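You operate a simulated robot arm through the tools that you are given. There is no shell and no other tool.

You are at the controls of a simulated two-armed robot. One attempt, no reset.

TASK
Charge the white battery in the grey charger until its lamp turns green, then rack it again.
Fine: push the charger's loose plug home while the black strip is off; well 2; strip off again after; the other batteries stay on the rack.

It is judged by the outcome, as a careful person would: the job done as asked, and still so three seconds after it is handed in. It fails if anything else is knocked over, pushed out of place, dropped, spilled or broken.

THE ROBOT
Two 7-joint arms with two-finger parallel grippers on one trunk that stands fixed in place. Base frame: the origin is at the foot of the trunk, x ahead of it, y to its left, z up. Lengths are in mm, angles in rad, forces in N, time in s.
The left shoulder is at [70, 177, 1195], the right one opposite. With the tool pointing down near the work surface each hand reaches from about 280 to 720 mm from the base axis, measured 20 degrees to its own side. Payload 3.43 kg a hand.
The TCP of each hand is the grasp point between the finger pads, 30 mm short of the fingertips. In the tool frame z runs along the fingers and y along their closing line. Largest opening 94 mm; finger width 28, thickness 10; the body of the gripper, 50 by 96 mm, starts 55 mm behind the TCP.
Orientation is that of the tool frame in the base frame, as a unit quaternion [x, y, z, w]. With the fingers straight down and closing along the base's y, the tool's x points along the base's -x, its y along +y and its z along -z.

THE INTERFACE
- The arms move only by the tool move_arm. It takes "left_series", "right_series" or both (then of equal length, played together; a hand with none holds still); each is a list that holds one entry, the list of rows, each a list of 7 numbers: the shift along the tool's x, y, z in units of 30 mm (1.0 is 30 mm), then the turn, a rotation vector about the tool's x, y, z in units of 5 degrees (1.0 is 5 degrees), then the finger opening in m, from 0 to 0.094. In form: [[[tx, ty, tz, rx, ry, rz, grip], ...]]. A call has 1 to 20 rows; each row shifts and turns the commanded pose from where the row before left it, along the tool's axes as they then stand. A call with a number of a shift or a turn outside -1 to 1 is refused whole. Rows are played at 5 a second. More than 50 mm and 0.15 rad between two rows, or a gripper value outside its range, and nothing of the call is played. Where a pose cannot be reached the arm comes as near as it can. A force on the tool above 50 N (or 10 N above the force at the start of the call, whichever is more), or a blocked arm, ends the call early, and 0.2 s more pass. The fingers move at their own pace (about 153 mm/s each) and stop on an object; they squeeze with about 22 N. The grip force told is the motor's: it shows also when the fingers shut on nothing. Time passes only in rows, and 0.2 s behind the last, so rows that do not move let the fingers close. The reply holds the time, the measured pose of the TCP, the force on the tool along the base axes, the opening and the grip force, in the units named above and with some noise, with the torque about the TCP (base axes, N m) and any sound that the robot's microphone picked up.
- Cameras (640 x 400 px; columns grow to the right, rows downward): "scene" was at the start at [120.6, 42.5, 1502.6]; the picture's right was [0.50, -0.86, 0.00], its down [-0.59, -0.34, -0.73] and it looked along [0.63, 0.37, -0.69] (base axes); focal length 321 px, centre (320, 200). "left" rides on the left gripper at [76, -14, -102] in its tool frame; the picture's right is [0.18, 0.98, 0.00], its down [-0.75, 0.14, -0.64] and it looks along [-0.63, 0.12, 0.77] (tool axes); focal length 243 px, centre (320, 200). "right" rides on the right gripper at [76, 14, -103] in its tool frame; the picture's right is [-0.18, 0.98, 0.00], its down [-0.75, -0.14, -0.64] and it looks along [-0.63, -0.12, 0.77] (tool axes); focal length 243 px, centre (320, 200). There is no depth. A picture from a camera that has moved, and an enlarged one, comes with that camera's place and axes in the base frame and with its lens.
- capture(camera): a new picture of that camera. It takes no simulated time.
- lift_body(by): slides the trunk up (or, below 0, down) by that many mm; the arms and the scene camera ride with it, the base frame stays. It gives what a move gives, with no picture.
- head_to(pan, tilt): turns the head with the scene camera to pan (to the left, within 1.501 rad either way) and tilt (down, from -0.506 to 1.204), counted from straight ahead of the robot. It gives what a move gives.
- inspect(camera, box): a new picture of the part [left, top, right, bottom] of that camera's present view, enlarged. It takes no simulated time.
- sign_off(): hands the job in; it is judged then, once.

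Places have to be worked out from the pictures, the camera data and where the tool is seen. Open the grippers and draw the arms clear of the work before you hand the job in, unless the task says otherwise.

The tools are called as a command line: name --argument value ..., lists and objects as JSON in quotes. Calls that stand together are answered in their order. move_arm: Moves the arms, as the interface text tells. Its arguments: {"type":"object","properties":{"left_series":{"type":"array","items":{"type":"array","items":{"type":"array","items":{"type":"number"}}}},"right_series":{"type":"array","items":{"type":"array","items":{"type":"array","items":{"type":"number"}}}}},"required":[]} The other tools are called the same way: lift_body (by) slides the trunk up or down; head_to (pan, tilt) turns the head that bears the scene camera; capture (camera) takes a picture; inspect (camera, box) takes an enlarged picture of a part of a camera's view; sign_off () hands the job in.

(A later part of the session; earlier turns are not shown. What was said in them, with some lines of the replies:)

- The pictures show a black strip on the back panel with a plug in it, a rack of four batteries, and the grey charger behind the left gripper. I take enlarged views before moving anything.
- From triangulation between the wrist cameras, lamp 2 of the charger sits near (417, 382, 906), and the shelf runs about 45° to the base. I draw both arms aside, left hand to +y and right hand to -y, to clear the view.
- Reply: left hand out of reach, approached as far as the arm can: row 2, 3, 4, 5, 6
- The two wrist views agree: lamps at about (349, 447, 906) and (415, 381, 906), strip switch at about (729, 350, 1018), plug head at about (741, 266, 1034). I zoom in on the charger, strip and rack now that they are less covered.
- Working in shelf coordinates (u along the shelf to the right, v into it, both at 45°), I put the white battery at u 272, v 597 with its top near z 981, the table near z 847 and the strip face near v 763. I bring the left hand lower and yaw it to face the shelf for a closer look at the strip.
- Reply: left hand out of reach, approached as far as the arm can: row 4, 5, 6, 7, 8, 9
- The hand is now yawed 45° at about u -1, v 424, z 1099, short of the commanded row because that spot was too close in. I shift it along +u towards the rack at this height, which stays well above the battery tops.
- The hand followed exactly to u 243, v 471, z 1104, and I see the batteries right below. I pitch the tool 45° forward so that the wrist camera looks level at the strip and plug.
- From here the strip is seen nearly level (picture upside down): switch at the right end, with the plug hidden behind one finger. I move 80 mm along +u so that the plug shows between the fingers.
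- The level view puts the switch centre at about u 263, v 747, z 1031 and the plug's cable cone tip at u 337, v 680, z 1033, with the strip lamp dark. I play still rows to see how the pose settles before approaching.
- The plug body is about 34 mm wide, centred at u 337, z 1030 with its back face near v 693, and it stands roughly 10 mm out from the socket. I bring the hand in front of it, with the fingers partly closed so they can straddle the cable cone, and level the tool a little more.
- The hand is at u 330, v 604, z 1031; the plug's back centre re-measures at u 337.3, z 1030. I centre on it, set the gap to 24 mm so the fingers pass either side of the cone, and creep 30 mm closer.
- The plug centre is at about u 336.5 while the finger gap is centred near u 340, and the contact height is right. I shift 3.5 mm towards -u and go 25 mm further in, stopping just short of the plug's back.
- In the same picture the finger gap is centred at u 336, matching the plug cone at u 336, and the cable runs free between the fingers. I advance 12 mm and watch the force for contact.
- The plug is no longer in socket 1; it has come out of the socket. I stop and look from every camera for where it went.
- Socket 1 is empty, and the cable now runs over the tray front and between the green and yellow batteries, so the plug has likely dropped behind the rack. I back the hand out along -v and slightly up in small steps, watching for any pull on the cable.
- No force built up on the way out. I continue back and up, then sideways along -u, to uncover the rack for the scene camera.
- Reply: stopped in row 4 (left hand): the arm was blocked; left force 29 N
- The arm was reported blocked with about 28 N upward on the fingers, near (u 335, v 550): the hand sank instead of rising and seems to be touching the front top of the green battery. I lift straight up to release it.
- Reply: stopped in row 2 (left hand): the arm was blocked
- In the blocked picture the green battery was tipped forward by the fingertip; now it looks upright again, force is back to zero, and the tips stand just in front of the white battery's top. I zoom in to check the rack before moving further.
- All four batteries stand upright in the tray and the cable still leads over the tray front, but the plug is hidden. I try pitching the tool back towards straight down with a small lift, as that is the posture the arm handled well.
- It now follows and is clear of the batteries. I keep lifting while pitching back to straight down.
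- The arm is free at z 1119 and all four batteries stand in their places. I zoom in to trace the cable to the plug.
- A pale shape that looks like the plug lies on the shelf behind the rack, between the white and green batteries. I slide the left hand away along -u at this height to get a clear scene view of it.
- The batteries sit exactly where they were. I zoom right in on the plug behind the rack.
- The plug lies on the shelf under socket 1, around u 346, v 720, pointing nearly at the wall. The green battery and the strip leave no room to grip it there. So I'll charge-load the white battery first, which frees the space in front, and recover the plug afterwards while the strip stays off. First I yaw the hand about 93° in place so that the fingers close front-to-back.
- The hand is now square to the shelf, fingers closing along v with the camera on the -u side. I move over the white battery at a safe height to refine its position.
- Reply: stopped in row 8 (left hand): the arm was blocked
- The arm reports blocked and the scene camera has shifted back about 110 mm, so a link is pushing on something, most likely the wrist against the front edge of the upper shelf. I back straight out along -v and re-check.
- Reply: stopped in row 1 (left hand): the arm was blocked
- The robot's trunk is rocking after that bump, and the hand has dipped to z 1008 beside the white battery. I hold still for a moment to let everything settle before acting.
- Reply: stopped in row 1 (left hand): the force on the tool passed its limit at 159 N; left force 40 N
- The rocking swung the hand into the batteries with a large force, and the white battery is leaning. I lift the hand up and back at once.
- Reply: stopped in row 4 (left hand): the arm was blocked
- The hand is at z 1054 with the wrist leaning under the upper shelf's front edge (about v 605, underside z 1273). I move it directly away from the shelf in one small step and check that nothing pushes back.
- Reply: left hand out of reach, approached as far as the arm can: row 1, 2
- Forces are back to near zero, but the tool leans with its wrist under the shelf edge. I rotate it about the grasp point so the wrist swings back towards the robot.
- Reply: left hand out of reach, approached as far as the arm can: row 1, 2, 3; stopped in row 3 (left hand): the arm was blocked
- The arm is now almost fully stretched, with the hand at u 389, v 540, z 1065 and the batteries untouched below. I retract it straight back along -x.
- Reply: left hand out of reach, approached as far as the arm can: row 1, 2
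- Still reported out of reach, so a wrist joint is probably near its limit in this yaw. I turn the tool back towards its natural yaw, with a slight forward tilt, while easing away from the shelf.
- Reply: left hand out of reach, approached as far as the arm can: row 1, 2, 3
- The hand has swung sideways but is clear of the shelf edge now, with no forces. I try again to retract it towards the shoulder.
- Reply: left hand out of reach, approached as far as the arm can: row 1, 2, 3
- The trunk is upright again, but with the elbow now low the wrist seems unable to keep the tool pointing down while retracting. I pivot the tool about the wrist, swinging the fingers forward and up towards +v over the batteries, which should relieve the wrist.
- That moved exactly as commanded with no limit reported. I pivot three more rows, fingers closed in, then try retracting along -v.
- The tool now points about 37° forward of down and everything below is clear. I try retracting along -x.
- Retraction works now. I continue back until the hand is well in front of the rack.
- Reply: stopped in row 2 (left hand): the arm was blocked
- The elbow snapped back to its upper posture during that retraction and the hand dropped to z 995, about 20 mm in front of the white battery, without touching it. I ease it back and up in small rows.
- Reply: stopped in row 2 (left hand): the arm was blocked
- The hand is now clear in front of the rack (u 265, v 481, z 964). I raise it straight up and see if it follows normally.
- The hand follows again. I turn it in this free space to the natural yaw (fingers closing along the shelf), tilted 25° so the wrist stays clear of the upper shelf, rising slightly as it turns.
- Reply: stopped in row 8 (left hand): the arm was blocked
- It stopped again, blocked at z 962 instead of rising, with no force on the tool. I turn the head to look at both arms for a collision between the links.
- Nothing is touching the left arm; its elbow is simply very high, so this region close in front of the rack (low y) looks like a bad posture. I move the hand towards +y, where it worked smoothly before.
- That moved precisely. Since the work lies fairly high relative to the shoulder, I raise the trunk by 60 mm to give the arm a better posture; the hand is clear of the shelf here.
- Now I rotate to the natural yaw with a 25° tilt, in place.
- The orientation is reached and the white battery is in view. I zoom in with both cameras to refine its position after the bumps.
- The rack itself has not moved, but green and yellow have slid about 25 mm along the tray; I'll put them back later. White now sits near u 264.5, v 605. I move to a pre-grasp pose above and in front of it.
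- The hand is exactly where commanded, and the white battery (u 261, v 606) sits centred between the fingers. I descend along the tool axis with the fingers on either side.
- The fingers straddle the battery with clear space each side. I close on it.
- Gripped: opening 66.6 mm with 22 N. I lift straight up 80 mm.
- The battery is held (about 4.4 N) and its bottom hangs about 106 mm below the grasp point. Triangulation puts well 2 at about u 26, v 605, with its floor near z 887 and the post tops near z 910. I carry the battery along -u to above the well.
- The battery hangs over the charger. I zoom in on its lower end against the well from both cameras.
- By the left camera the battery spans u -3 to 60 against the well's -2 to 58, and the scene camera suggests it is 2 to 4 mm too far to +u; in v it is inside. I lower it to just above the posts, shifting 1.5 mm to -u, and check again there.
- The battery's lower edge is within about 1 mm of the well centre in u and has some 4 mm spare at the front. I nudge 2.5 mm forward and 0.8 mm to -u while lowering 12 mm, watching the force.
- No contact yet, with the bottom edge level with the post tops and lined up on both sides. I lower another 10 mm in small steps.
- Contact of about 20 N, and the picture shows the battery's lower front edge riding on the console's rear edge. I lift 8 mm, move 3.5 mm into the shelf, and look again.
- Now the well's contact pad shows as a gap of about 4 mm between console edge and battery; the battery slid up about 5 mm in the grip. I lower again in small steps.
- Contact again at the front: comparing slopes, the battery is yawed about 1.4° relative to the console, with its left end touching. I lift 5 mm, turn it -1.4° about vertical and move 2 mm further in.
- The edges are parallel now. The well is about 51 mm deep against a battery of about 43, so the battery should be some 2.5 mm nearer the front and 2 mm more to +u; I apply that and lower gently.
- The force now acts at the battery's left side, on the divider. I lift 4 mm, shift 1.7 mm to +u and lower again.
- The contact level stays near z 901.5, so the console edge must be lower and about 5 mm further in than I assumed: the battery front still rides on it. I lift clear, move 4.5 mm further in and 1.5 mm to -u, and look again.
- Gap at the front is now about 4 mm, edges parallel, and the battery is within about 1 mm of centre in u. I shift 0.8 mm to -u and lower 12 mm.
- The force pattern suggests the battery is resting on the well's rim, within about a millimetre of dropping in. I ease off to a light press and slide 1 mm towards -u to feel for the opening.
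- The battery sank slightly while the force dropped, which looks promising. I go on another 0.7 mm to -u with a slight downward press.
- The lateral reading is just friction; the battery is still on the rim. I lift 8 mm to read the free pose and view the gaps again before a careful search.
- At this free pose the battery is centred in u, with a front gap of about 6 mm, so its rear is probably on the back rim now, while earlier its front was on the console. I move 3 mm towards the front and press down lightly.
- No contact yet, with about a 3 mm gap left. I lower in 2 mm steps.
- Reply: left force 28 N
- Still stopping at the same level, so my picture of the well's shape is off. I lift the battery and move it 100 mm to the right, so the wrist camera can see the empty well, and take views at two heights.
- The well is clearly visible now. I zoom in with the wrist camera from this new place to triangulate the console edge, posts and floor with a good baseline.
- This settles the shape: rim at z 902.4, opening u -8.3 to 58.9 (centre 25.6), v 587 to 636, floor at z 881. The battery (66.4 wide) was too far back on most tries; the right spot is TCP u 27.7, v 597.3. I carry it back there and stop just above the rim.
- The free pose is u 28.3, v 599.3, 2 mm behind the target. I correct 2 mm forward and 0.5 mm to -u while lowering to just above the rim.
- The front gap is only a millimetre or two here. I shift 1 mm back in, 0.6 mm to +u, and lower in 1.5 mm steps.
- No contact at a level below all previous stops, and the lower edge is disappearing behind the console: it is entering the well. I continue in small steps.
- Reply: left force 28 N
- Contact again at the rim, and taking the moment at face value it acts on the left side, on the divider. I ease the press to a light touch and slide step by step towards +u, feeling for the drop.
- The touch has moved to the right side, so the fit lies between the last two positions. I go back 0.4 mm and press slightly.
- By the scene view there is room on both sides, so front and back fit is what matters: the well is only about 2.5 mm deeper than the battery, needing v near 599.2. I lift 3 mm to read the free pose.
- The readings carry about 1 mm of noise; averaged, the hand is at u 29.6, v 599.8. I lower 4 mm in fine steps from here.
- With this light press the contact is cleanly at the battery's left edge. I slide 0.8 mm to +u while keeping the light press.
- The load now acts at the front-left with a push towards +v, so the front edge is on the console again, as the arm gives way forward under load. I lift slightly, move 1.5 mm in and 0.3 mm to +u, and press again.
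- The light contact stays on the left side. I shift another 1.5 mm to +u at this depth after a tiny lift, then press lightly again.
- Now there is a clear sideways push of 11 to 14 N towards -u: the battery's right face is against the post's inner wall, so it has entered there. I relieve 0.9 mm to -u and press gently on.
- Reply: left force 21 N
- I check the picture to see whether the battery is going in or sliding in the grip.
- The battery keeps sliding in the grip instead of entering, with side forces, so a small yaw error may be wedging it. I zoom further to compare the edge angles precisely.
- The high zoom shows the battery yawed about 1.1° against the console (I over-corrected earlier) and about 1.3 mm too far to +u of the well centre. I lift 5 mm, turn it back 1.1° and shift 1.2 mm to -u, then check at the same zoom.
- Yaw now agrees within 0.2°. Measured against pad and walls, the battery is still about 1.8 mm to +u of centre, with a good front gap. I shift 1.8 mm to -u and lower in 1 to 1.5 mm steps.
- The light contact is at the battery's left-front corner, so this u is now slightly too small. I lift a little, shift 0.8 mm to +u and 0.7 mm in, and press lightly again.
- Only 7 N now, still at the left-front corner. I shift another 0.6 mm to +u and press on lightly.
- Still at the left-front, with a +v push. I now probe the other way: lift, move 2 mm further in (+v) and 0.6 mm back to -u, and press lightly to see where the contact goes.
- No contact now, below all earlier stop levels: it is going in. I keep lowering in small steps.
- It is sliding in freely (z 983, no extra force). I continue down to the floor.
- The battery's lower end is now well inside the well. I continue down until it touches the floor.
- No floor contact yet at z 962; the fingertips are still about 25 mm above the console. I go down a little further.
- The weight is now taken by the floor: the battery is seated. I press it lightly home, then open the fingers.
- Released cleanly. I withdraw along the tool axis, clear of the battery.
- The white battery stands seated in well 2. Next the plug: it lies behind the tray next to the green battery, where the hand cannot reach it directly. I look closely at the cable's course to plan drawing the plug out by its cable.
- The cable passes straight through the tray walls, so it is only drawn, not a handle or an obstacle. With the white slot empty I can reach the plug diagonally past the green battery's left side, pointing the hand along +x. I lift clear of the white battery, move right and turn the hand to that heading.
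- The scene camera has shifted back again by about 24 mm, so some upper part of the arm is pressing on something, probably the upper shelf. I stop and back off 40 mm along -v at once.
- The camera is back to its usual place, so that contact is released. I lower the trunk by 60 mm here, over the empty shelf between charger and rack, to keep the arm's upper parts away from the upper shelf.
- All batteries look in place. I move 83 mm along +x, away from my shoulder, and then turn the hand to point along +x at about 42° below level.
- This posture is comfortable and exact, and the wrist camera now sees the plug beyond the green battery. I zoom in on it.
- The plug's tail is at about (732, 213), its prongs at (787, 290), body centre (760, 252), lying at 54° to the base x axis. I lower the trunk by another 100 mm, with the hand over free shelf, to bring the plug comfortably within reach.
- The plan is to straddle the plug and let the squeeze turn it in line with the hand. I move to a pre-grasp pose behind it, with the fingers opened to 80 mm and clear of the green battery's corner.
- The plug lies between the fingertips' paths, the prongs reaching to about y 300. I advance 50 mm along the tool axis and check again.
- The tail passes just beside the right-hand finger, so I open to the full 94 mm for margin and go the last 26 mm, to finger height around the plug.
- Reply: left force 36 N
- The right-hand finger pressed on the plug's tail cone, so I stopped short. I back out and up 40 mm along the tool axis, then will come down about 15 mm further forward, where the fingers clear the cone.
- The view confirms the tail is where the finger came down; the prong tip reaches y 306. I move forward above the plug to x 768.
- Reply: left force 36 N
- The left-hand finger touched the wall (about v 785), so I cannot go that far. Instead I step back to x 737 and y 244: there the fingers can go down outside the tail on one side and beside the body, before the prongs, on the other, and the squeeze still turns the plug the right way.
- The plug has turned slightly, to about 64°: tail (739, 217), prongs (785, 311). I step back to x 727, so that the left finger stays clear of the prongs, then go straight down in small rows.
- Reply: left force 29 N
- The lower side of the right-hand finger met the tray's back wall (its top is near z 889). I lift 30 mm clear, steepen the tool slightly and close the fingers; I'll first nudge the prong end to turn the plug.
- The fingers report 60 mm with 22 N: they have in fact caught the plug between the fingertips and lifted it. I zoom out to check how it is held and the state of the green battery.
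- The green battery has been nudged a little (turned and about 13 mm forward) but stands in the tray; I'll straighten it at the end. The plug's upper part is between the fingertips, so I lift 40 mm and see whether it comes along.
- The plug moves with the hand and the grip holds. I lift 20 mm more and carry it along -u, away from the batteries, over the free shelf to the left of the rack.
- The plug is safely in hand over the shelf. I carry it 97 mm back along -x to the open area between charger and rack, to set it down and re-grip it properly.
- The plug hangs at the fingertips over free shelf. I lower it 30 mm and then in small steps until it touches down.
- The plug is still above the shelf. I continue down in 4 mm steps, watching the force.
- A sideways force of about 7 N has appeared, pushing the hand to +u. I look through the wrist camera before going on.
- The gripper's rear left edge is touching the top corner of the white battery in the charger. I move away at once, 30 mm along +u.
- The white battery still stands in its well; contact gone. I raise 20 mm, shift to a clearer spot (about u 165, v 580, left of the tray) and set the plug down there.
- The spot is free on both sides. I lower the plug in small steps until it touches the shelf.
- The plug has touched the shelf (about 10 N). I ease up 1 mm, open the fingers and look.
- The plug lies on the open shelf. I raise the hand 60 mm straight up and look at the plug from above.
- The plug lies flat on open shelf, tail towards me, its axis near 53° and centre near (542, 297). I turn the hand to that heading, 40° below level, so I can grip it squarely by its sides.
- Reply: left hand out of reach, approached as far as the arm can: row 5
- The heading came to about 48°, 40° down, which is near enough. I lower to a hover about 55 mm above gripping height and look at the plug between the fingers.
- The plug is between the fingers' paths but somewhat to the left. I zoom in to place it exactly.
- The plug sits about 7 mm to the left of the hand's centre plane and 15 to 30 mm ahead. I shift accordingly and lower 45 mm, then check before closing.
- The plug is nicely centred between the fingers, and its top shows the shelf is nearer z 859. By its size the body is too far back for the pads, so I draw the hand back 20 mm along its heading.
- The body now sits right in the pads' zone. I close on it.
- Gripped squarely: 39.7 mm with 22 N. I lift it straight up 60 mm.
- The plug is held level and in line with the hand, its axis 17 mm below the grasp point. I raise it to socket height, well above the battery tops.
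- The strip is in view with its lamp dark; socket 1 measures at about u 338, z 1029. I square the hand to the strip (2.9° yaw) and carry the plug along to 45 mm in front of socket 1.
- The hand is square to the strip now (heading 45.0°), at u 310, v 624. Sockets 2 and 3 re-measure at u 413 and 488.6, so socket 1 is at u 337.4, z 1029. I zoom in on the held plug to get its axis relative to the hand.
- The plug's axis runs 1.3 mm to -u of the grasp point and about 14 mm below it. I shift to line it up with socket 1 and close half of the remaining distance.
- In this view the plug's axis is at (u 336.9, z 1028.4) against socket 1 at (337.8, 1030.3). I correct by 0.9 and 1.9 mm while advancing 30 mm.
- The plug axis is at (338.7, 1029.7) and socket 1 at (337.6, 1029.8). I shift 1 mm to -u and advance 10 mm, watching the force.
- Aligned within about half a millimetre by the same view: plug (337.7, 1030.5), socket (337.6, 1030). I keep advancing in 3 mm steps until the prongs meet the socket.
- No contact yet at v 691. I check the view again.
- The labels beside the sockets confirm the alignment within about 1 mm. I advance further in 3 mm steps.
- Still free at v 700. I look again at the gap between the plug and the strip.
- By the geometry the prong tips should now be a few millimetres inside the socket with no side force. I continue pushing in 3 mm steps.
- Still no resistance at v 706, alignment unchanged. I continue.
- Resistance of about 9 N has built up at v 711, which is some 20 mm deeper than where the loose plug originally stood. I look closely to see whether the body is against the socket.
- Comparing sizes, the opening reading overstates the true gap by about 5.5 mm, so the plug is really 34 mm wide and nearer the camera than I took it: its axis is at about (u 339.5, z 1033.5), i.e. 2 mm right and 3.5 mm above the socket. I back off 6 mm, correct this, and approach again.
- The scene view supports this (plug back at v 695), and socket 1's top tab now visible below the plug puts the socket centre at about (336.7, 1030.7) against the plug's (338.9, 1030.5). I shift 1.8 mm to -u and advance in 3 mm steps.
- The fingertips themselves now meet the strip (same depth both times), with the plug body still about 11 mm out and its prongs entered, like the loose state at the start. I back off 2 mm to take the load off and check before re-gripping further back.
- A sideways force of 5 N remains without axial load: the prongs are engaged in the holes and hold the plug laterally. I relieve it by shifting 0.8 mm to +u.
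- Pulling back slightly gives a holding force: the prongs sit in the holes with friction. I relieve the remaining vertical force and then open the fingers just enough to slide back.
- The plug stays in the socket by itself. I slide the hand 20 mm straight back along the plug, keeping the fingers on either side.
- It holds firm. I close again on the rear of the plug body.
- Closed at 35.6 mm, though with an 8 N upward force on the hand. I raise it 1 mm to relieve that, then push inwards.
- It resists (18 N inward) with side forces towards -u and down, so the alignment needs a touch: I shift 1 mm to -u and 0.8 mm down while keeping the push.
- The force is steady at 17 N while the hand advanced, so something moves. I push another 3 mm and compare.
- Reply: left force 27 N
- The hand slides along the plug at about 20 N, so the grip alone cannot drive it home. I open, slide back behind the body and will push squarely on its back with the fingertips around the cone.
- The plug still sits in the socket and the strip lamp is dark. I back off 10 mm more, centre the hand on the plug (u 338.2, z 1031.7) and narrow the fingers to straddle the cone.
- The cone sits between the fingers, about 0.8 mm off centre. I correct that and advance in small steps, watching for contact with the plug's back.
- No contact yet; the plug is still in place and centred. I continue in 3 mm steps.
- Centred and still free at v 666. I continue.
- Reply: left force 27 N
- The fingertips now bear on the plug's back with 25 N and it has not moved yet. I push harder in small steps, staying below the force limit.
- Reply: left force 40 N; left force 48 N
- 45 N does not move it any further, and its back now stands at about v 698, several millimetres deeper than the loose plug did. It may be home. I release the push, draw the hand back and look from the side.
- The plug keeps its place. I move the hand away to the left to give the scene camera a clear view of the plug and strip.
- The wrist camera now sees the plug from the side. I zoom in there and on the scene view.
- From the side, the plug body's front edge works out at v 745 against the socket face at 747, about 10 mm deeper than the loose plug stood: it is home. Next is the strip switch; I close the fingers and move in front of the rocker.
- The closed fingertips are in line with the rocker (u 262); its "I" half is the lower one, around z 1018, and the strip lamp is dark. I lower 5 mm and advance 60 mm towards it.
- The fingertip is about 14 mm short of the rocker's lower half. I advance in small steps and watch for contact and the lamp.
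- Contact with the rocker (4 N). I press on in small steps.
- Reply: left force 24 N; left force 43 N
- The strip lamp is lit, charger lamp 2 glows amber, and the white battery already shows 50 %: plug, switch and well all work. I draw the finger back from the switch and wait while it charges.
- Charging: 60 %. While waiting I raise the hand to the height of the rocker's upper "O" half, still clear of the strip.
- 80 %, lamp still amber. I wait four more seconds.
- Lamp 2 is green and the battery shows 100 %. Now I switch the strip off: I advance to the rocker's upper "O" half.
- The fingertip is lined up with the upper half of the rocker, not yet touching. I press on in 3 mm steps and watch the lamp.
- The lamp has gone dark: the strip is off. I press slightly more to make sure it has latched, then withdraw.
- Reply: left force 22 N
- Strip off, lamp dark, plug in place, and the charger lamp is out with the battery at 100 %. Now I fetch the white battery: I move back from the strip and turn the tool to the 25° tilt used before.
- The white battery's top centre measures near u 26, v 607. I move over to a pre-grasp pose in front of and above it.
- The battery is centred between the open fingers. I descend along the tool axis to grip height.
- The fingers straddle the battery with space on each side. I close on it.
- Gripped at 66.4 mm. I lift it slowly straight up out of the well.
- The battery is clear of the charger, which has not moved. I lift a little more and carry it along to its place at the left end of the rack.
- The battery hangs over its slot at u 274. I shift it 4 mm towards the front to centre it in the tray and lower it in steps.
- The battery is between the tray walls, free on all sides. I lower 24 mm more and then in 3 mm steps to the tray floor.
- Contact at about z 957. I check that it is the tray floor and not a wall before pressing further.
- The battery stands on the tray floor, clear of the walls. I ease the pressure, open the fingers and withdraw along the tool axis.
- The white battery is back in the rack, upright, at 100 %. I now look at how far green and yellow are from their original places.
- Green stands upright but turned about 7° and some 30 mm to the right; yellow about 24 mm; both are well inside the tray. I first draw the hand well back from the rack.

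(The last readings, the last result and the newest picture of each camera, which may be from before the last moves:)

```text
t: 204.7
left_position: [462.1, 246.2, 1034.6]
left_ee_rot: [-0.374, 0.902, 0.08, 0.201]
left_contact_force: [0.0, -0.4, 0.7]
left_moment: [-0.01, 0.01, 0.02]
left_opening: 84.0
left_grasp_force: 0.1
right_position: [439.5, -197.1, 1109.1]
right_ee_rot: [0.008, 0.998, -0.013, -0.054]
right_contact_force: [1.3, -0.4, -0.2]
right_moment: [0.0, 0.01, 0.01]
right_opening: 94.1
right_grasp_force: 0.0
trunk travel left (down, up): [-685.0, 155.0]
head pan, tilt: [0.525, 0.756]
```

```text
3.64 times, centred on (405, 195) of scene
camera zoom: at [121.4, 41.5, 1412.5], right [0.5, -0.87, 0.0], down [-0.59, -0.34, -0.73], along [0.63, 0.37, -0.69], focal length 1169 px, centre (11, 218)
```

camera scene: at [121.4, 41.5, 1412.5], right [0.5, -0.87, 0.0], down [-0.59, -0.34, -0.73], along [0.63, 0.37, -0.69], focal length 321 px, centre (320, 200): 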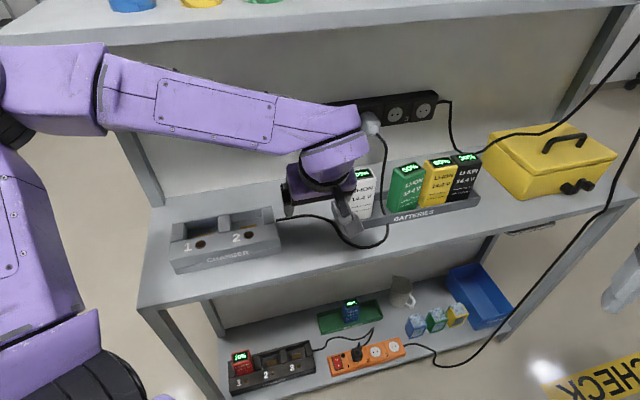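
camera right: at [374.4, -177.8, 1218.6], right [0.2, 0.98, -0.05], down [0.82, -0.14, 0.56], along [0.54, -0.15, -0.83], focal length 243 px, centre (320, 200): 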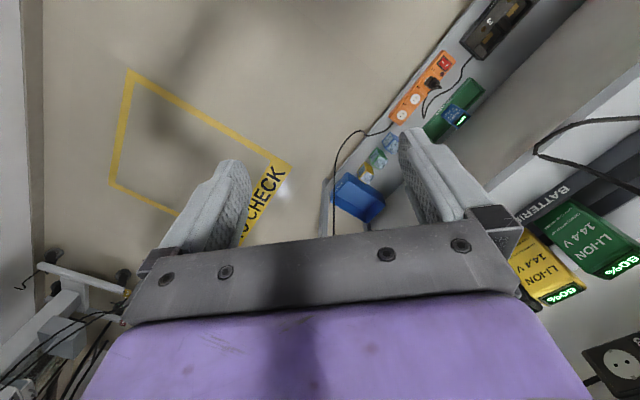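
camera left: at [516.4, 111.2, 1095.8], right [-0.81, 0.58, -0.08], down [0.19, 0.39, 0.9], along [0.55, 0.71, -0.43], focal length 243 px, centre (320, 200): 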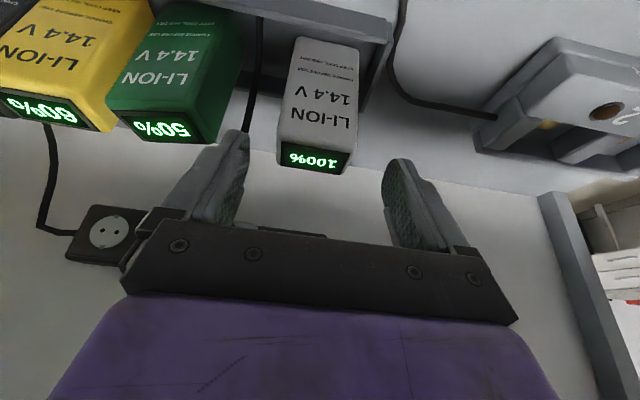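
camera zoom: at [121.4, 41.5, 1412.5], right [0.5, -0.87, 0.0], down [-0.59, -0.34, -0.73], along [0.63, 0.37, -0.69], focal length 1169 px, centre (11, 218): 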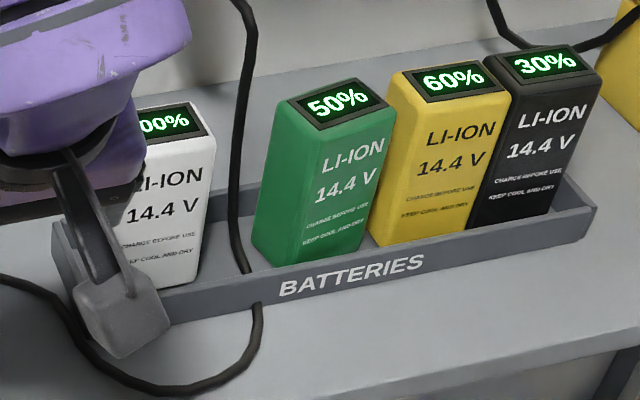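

Green has ended about 25 mm to the right and turned, yellow about 21 mm to the right. As a careful person would, I straighten them: with the hand pointing along +u I can hold each by its front and back faces from above. I first turn the hand in free space in front of the shelf.

move_arm --left_series '[[[0, 0, 0, 0.6275, -0.174, 0.9375, 0.08], [0, 0, 0, 0.6275, -0.174, 0.9375, 0.08], [0, 0, 0, 0.6275, -0.174, 0.9375, 0.08], [0, 0, 0, 0.6275, -0.174, 0.9375, 0.08], [0, 0, 0, 0.6275, -0.174, 0.9375, 0.08], [0, 0, 0, 0.6275, -0.174, 0.9375, 0.08], [0, 0, 0, 0.6275, -0.174, 0.9375, 0.08], [0, 0, 0, 0.6275, -0.174, 0.9375, 0.08], [0, 0, 0, 0.6275, -0.174, 0.9375, 0.08], [0, 0, 0, 0.6275, -0.174, 0.9375, 0.08], [0, 0, 0, 0.6275, -0.174, 0.9375, 0.08], [0, 0, 0, 0.6275, -0.174, 0.9375, 0.08], [0, 0, 0, 0.6275, -0.174, 0.9375, 0.08], [0, 0, 0, 0.6275, -0.174, 0.9375, 0.08], [0, 0, 0, 0.6275, -0.174, 0.9375, 0.08], [0, 0, 0, 0.6275, -0.174, 0.9375, 0.08], [0, 0, 0, 0, 0, 0, 0.08]]]'

capture --camera "left"

capture --camera "scene"

```text
t: 208.3
left_position: [467.5, 206.1, 1020.3]
left_ee_rot: [0.294, 0.883, -0.115, 0.347]
left_contact_force: [0.6, 0.3, 0.2]
left_moment: [-0.02, 0.02, 0.02]
left_opening: 80.1
left_grasp_force: 0.1
left hand out of reach, approached as far as the arm can: row 13, 14, 15, 16
right_position: [440.0, -197.4, 1108.6]
right_ee_rot: [0.009, 0.998, -0.012, -0.055]
right_contact_force: [0.8, -1.1, 0.2]
right_moment: [0.0, 0.0, 0.04]
right_opening: 93.9
right_grasp_force: 0.1
trunk travel left (down, up): [-685.0, 155.0]
head pan, tilt: [0.525, 0.756]
```

```text
taken
camera left: at [356.1, 270.5, 1043.9], right [0.48, 0.87, -0.12], down [0.17, 0.04, 0.98], along [0.86, -0.5, -0.13], focal length 243 px, centre (320, 200)
```

left: 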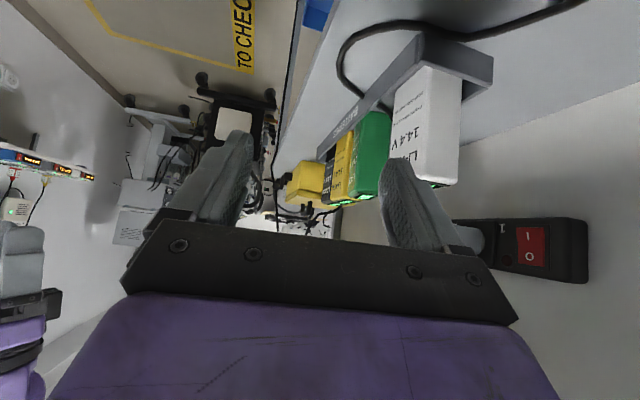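

```text
taken
camera scene: at [120.6, 42.7, 1412.6], right [0.5, -0.86, 0.0], down [-0.59, -0.34, -0.73], along [0.63, 0.36, -0.69], focal length 321 px, centre (320, 200)
```

scene: 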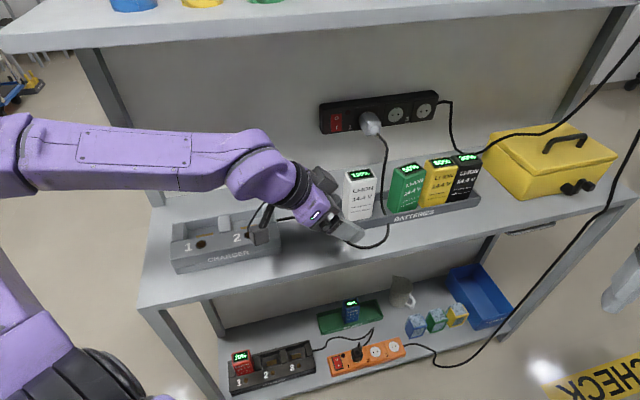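

The turn reached 37° of the 45° before the arm ran out of room so close in. I move outwards, above the free shelf left of the rack, and finish the turn there.

move_arm --left_series '[[[-0.283, 0.795, -0.053, 0, 0, 0, 0.08], [-0.283, 0.795, -0.053, 0, 0, 0, 0.08], [-0.283, 0.795, -0.053, 0, 0, 0, 0.08], [-0.283, 0.795, -0.053, 0, 0, 0, 0.08], [-0.283, 0.795, -0.053, 0, 0, 0, 0.08], [0, 0, 0, 0.565, 0, 0.608, 0.08], [0, 0, 0, 0.565, 0, 0.608, 0.08], [0, 0, 0, 0, 0, 0, 0.08]]]'

capture --camera "left"

capture --camera "scene"

```text
t: 210.1
left_position: [477.0, 195.1, 1000.1]
left_ee_rot: [0.307, 0.88, -0.123, 0.34]
left_contact_force: [-0.2, 0.1, 0.7]
left_moment: [0.02, 0.02, -0.02]
left_opening: 80.0
left_grasp_force: 0.0
left hand out of reach, approached as far as the arm can: row 1, 2, 3, 4, 5, 6, 7
right_position: [439.2, -197.5, 1108.5]
right_ee_rot: [0.009, 0.998, -0.013, -0.055]
right_contact_force: [-0.1, 0.1, 0.3]
right_moment: [-0.02, 0.03, 0.0]
right_opening: 93.9
right_grasp_force: 0.1
trunk travel left (down, up): [-685.0, 155.0]
head pan, tilt: [0.525, 0.756]
```

```text
taken
camera left: at [368.1, 262.9, 1023.9], right [0.51, 0.85, -0.13], down [0.19, 0.04, 0.98], along [0.84, -0.52, -0.14], focal length 243 px, centre (320, 200)
```

left: 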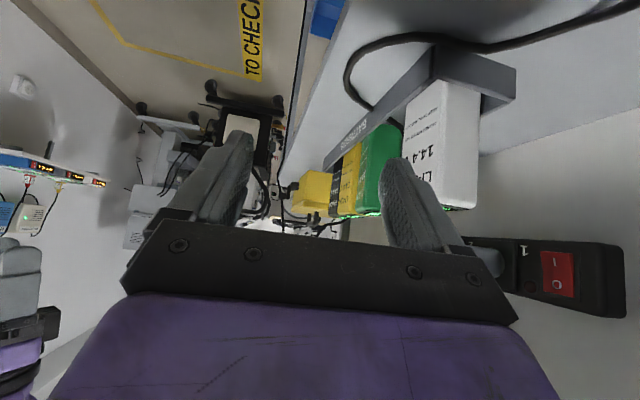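

```text
taken
camera scene: at [120.5, 42.0, 1412.6], right [0.5, -0.87, 0.0], down [-0.59, -0.34, -0.73], along [0.63, 0.37, -0.69], focal length 321 px, centre (320, 200)
```

scene: 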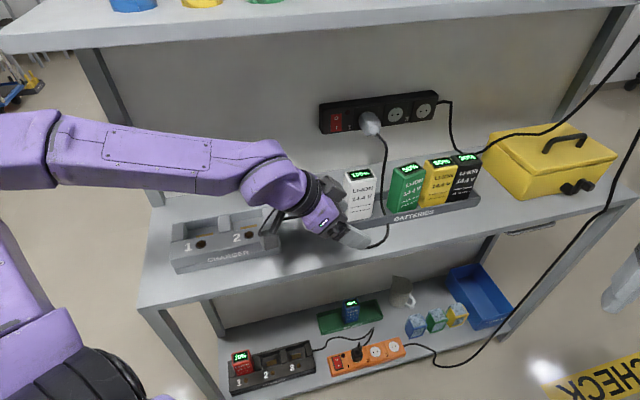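

This heading is beyond the wrist's range here, so the straightening plan is not safe. I give it up and turn the hand back the way it came.

move_arm --left_series '[[[0, 0, 0, -0.6275, 0.174, -0.9375, 0.08], [0, 0, 0, -0.6275, 0.174, -0.9375, 0.08], [0, 0, 0, -0.6275, 0.174, -0.9375, 0.08], [0, 0, 0, -0.6275, 0.174, -0.9375, 0.08], [0, 0, 0, -0.6275, 0.174, -0.9375, 0.08], [0, 0, 0, -0.6275, 0.174, -0.9375, 0.08], [0, 0, 0, 0, 0, 0, 0.08]]]'

capture --camera "scene"

```text
t: 211.7
left_position: [476.4, 198.4, 1000.7]
left_ee_rot: [0.03, 0.951, -0.044, 0.306]
left_contact_force: [-0.5, 0.6, -0.1]
left_moment: [-0.01, 0.01, -0.01]
left_opening: 79.9
left_grasp_force: 0.1
right_position: [439.5, -197.8, 1108.7]
right_ee_rot: [0.01, 0.998, -0.013, -0.055]
right_contact_force: [0.4, 0.6, -0.6]
right_moment: [-0.02, 0.0, -0.03]
right_opening: 94.2
right_grasp_force: 0.1
trunk travel left (down, up): [-685.0, 155.0]
head pan, tilt: [0.525, 0.756]
```

```text
taken
camera scene: at [120.6, 42.3, 1412.6], right [0.5, -0.86, 0.0], down [-0.59, -0.34, -0.73], along [0.63, 0.36, -0.69], focal length 321 px, centre (320, 200)
```

scene: 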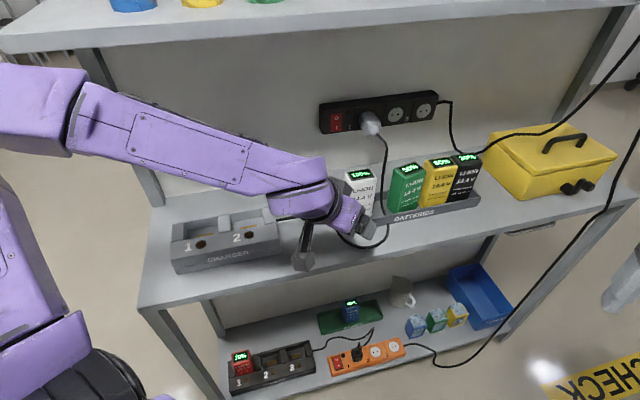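

The hand is back in a normal posture in front of the shelf. I draw it up and back to the left, clear of the work.

move_arm --left_series '[[[0.248, 0.457, -0.711, 0, 0, 0, 0.09], [0.248, 0.457, -0.711, 0, 0, 0, 0.09], [0.248, 0.457, -0.711, 0, 0, 0, 0.09], [0.248, 0.457, -0.711, 0, 0, 0, 0.09], [0.248, 0.457, -0.711, 0, 0, 0, 0.09], [0, 0, 0, 0, 0, 0, 0.09]]]'

capture --camera "scene"

capture --camera "left"

```text
t: 213.1
left_position: [398.6, 278.2, 1066.3]
left_ee_rot: [0.031, 0.951, -0.042, 0.305]
left_contact_force: [-0.5, -0.5, -0.6]
left_moment: [0.0, 0.04, 0.0]
left_opening: 89.9
left_grasp_force: 0.0
left hand out of reach, approached as far as the arm can: row 5
right_position: [438.3, -198.5, 1108.8]
right_ee_rot: [0.009, 0.998, -0.013, -0.055]
right_contact_force: [0.7, 0.6, 1.0]
right_moment: [0.01, 0.0, -0.01]
right_opening: 94.0
right_grasp_force: 0.0
trunk travel left (down, up): [-685.0, 155.0]
head pan, tilt: [0.525, 0.756]
```

```text
taken
camera scene: at [120.8, 41.4, 1412.6], right [0.5, -0.87, 0.0], down [-0.59, -0.34, -0.73], along [0.63, 0.37, -0.69], focal length 321 px, centre (320, 200)
```

scene: 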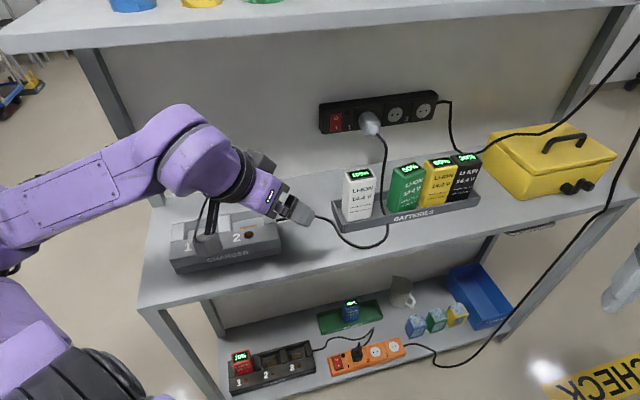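

```text
taken
camera left: at [275.5, 278.6, 1105.8], right [-0.06, 0.98, -0.17], down [0.25, 0.18, 0.95], along [0.96, 0.02, -0.26], focal length 243 px, centre (320, 200)
```

left: 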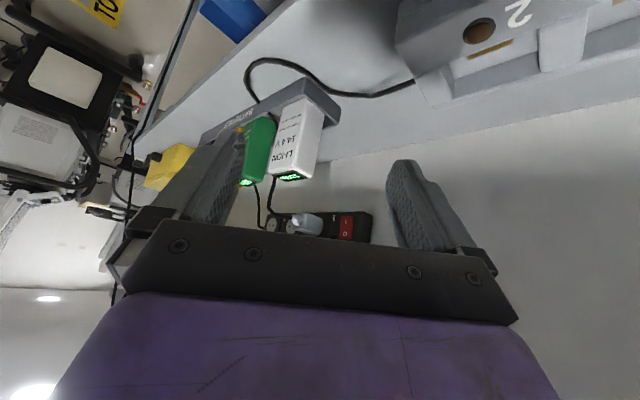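

I raise the trunk back to its starting height for a full view, to compare with the first pictures.

lift_body --by 90

capture --camera "scene"

inspect --camera "scene" --box '[310, 110, 490, 270]'

inspect --camera "scene" --box '[310, 110, 450, 198]'

```text
t: 214.4
left_position: [400.4, 280.2, 1155.1]
left_ee_rot: [0.031, 0.951, -0.044, 0.305]
left_contact_force: [-0.4, -0.5, -0.3]
left_moment: [-0.03, 0.03, -0.01]
left_opening: 90.1
left_grasp_force: 0.0
right_position: [439.2, -197.5, 1198.6]
right_ee_rot: [0.009, 0.998, -0.012, -0.055]
right_contact_force: [-0.5, 0.5, 0.1]
right_moment: [0.0, 0.01, 0.01]
right_opening: 94.1
right_grasp_force: 0.1
trunk travel left (down, up): [-775.0, 65.0]
head pan, tilt: [0.525, 0.756]
```

```text
taken
camera scene: at [120.8, 42.0, 1502.5], right [0.5, -0.87, 0.0], down [-0.59, -0.34, -0.73], along [0.63, 0.37, -0.69], focal length 321 px, centre (320, 200)
```

scene: 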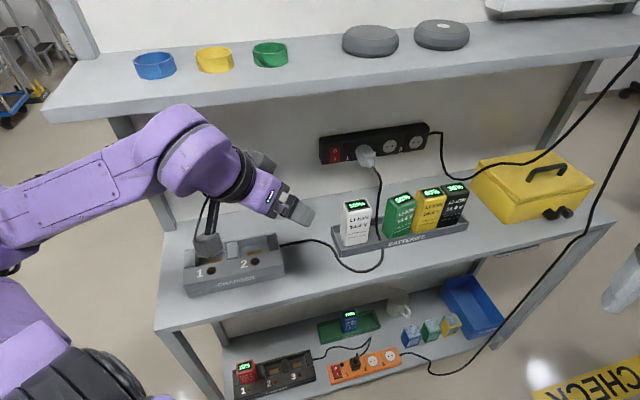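

```text
2.50 times, centred on (400, 190) of scene
camera zoom: at [120.8, 42.0, 1502.5], right [0.5, -0.87, 0.0], down [-0.59, -0.34, -0.73], along [0.63, 0.37, -0.69], focal length 804 px, centre (120, 225)
```

zoom: 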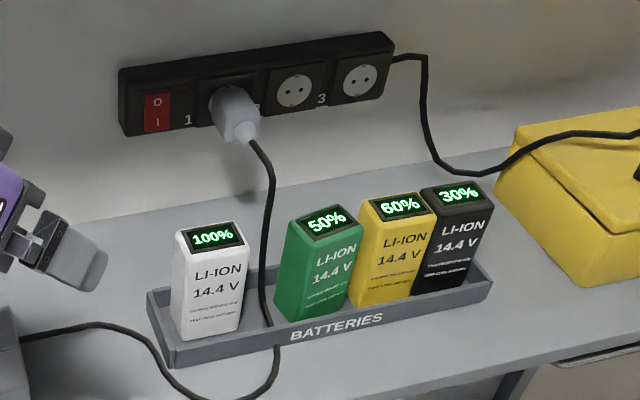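

```text
4.55 times, centred on (380, 154) of scene
camera zoom: at [120.8, 42.0, 1502.5], right [0.5, -0.87, 0.0], down [-0.59, -0.34, -0.73], along [0.63, 0.37, -0.69], focal length 1461 px, centre (47, 409)
```

zoom: 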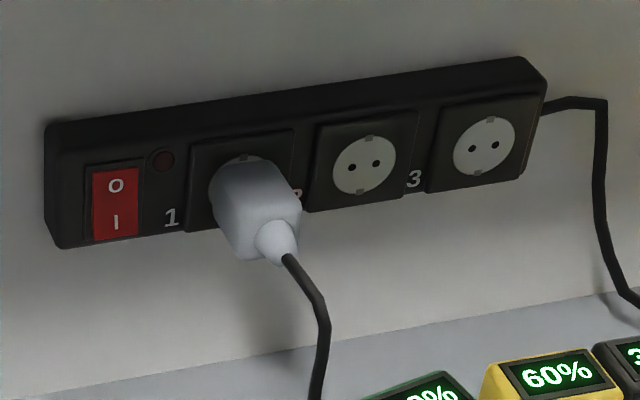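

Compared with the first pictures, charger, rack, strip, toolbox, cups and lower-shelf things are all where they were; the plug sits deeper, the strip is off, white is racked at 100 %, and green, yellow and black stand upright in the rack. I fold the left arm further back, clear of the shelf.

move_arm --left_series '[[[0, 0, 0, 0, 1, 0, 0.094], [0, 0, 0, 0, 1, 0, 0.094], [0, 0, 0, 0, 1, 0, 0.094], [0, 0, 0, 0, 1, 0, 0.094], [0, 0, 0, 0, 1, 0, 0.094], [0, 0, 0, 0, 1, 0, 0.094], [0, 0, 0, 0, 1, 0, 0.094], [0, 0, 0, 0, 0, 0, 0.094]]]'

move_arm --left_series '[[[0.8, 0.05, -0.6, 0, 0, 0, 0.094], [0.8, 0.05, -0.6, 0, 0, 0, 0.094], [0.8, 0.05, -0.6, 0, 0, 0, 0.094], [0, 0, 0, 0, 0, 0, 0.094]]]'

capture --camera "scene"

capture --camera "left"

```text
t: 216.2
left_position: [386.4, 276.9, 1153.4]
left_ee_rot: [0.024, 0.999, -0.034, 0.008]
left_contact_force: [0.0, 0.0, 0.4]
left_moment: [-0.01, 0.0, -0.03]
left_opening: 94.1
left_grasp_force: 0.0
left hand out of reach, approached as far as the arm can: row 7
right_position: [440.2, -195.8, 1199.5]
right_ee_rot: [0.009, 0.998, -0.014, -0.055]
right_contact_force: [-1.0, -0.2, -0.1]
right_moment: [0.0, 0.02, -0.01]
right_opening: 93.9
right_grasp_force: 0.0
trunk travel left (down, up): [-775.0, 65.0]
head pan, tilt: [0.525, 0.756]
```

```text
t: 217.2
left_position: [312.1, 256.3, 1190.8]
left_ee_rot: [0.042, 0.999, -0.032, 0.006]
left_contact_force: [0.1, -0.3, -0.1]
left_moment: [0.04, -0.02, -0.01]
left_opening: 94.1
left_grasp_force: 0.0
left hand out of reach, approached as far as the arm can: row 1, 2, 3
right_position: [440.5, -197.5, 1198.6]
right_ee_rot: [0.009, 0.998, -0.014, -0.055]
right_contact_force: [-1.0, -0.1, -0.1]
right_moment: [-0.02, 0.01, 0.0]
right_opening: 93.8
right_grasp_force: 0.0
trunk travel left (down, up): [-775.0, 65.0]
head pan, tilt: [0.525, 0.756]
```

```text
taken
camera scene: at [120.9, 41.4, 1502.6], right [0.5, -0.87, 0.0], down [-0.59, -0.34, -0.73], along [0.63, 0.37, -0.69], focal length 321 px, centre (320, 200)
```

scene: 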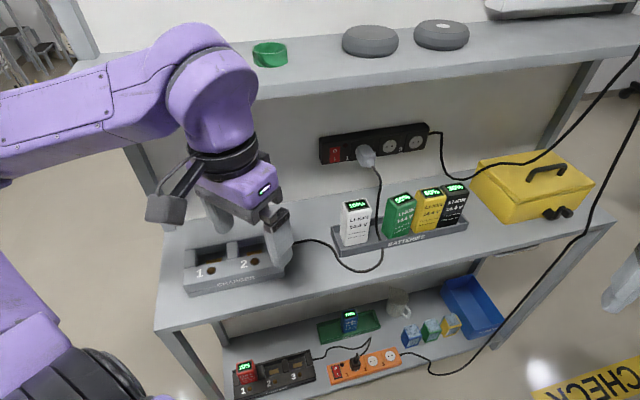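

```text
taken
camera left: at [231.8, 254.2, 1294.0], right [-0.1, 0.99, -0.06], down [0.76, 0.12, 0.64], along [0.64, 0.02, -0.76], focal length 243 px, centre (320, 200)
```

left: 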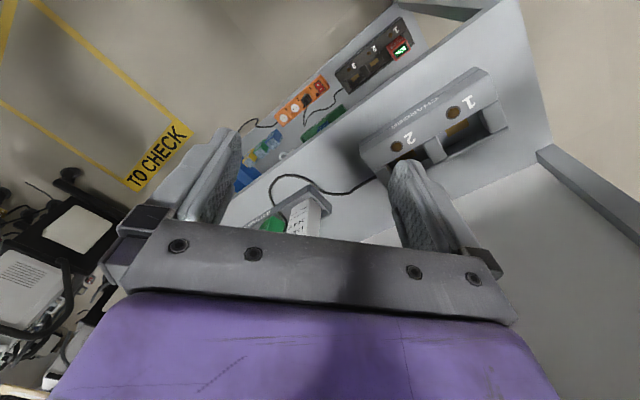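

Everything is in its final state: strip off with its lamp dark, plug home in socket 1, white battery at 100 % back in the rack, the other three upright in the rack, both grippers open and both arms clear. One blemish remains: green and yellow stand about 2 to 3 cm right of where they started. I hand the job in.

sign_off

```text
The job is handed in.
```

The white battery was charged in well 2 until its lamp turned green and it read 100 %. It is back in its slot at the left end of the rack, and I handed the job in.

- **Plug:** it fell out of the socket when I first reached for it. I picked it up and pushed it home in socket 1 while the strip was still off. The charger powered up as soon as the strip was switched on.
- **Strip:** it is off again and its lamp is dark.
- **Other batteries:** all three are upright on the rack, but I knocked green and yellow along the tray. Green stands about 25 mm to the right and is turned by about 7°. Yellow is about 21 mm to the right. I tried to straighten them, but the arm could not reach at the angle needed, so I left them.
- **Bumps:** twice, part of the left arm pressed against something, most likely the upper shelf, and the robot rocked. Once this drove the hand into the batteries with a peak force of 159 N, which is probably what shifted green and yellow. In the last pictures the charger, rack, toolbox, cups and lower-shelf items looked unmoved.

Both grippers are open and both arms are clear of the shelf.
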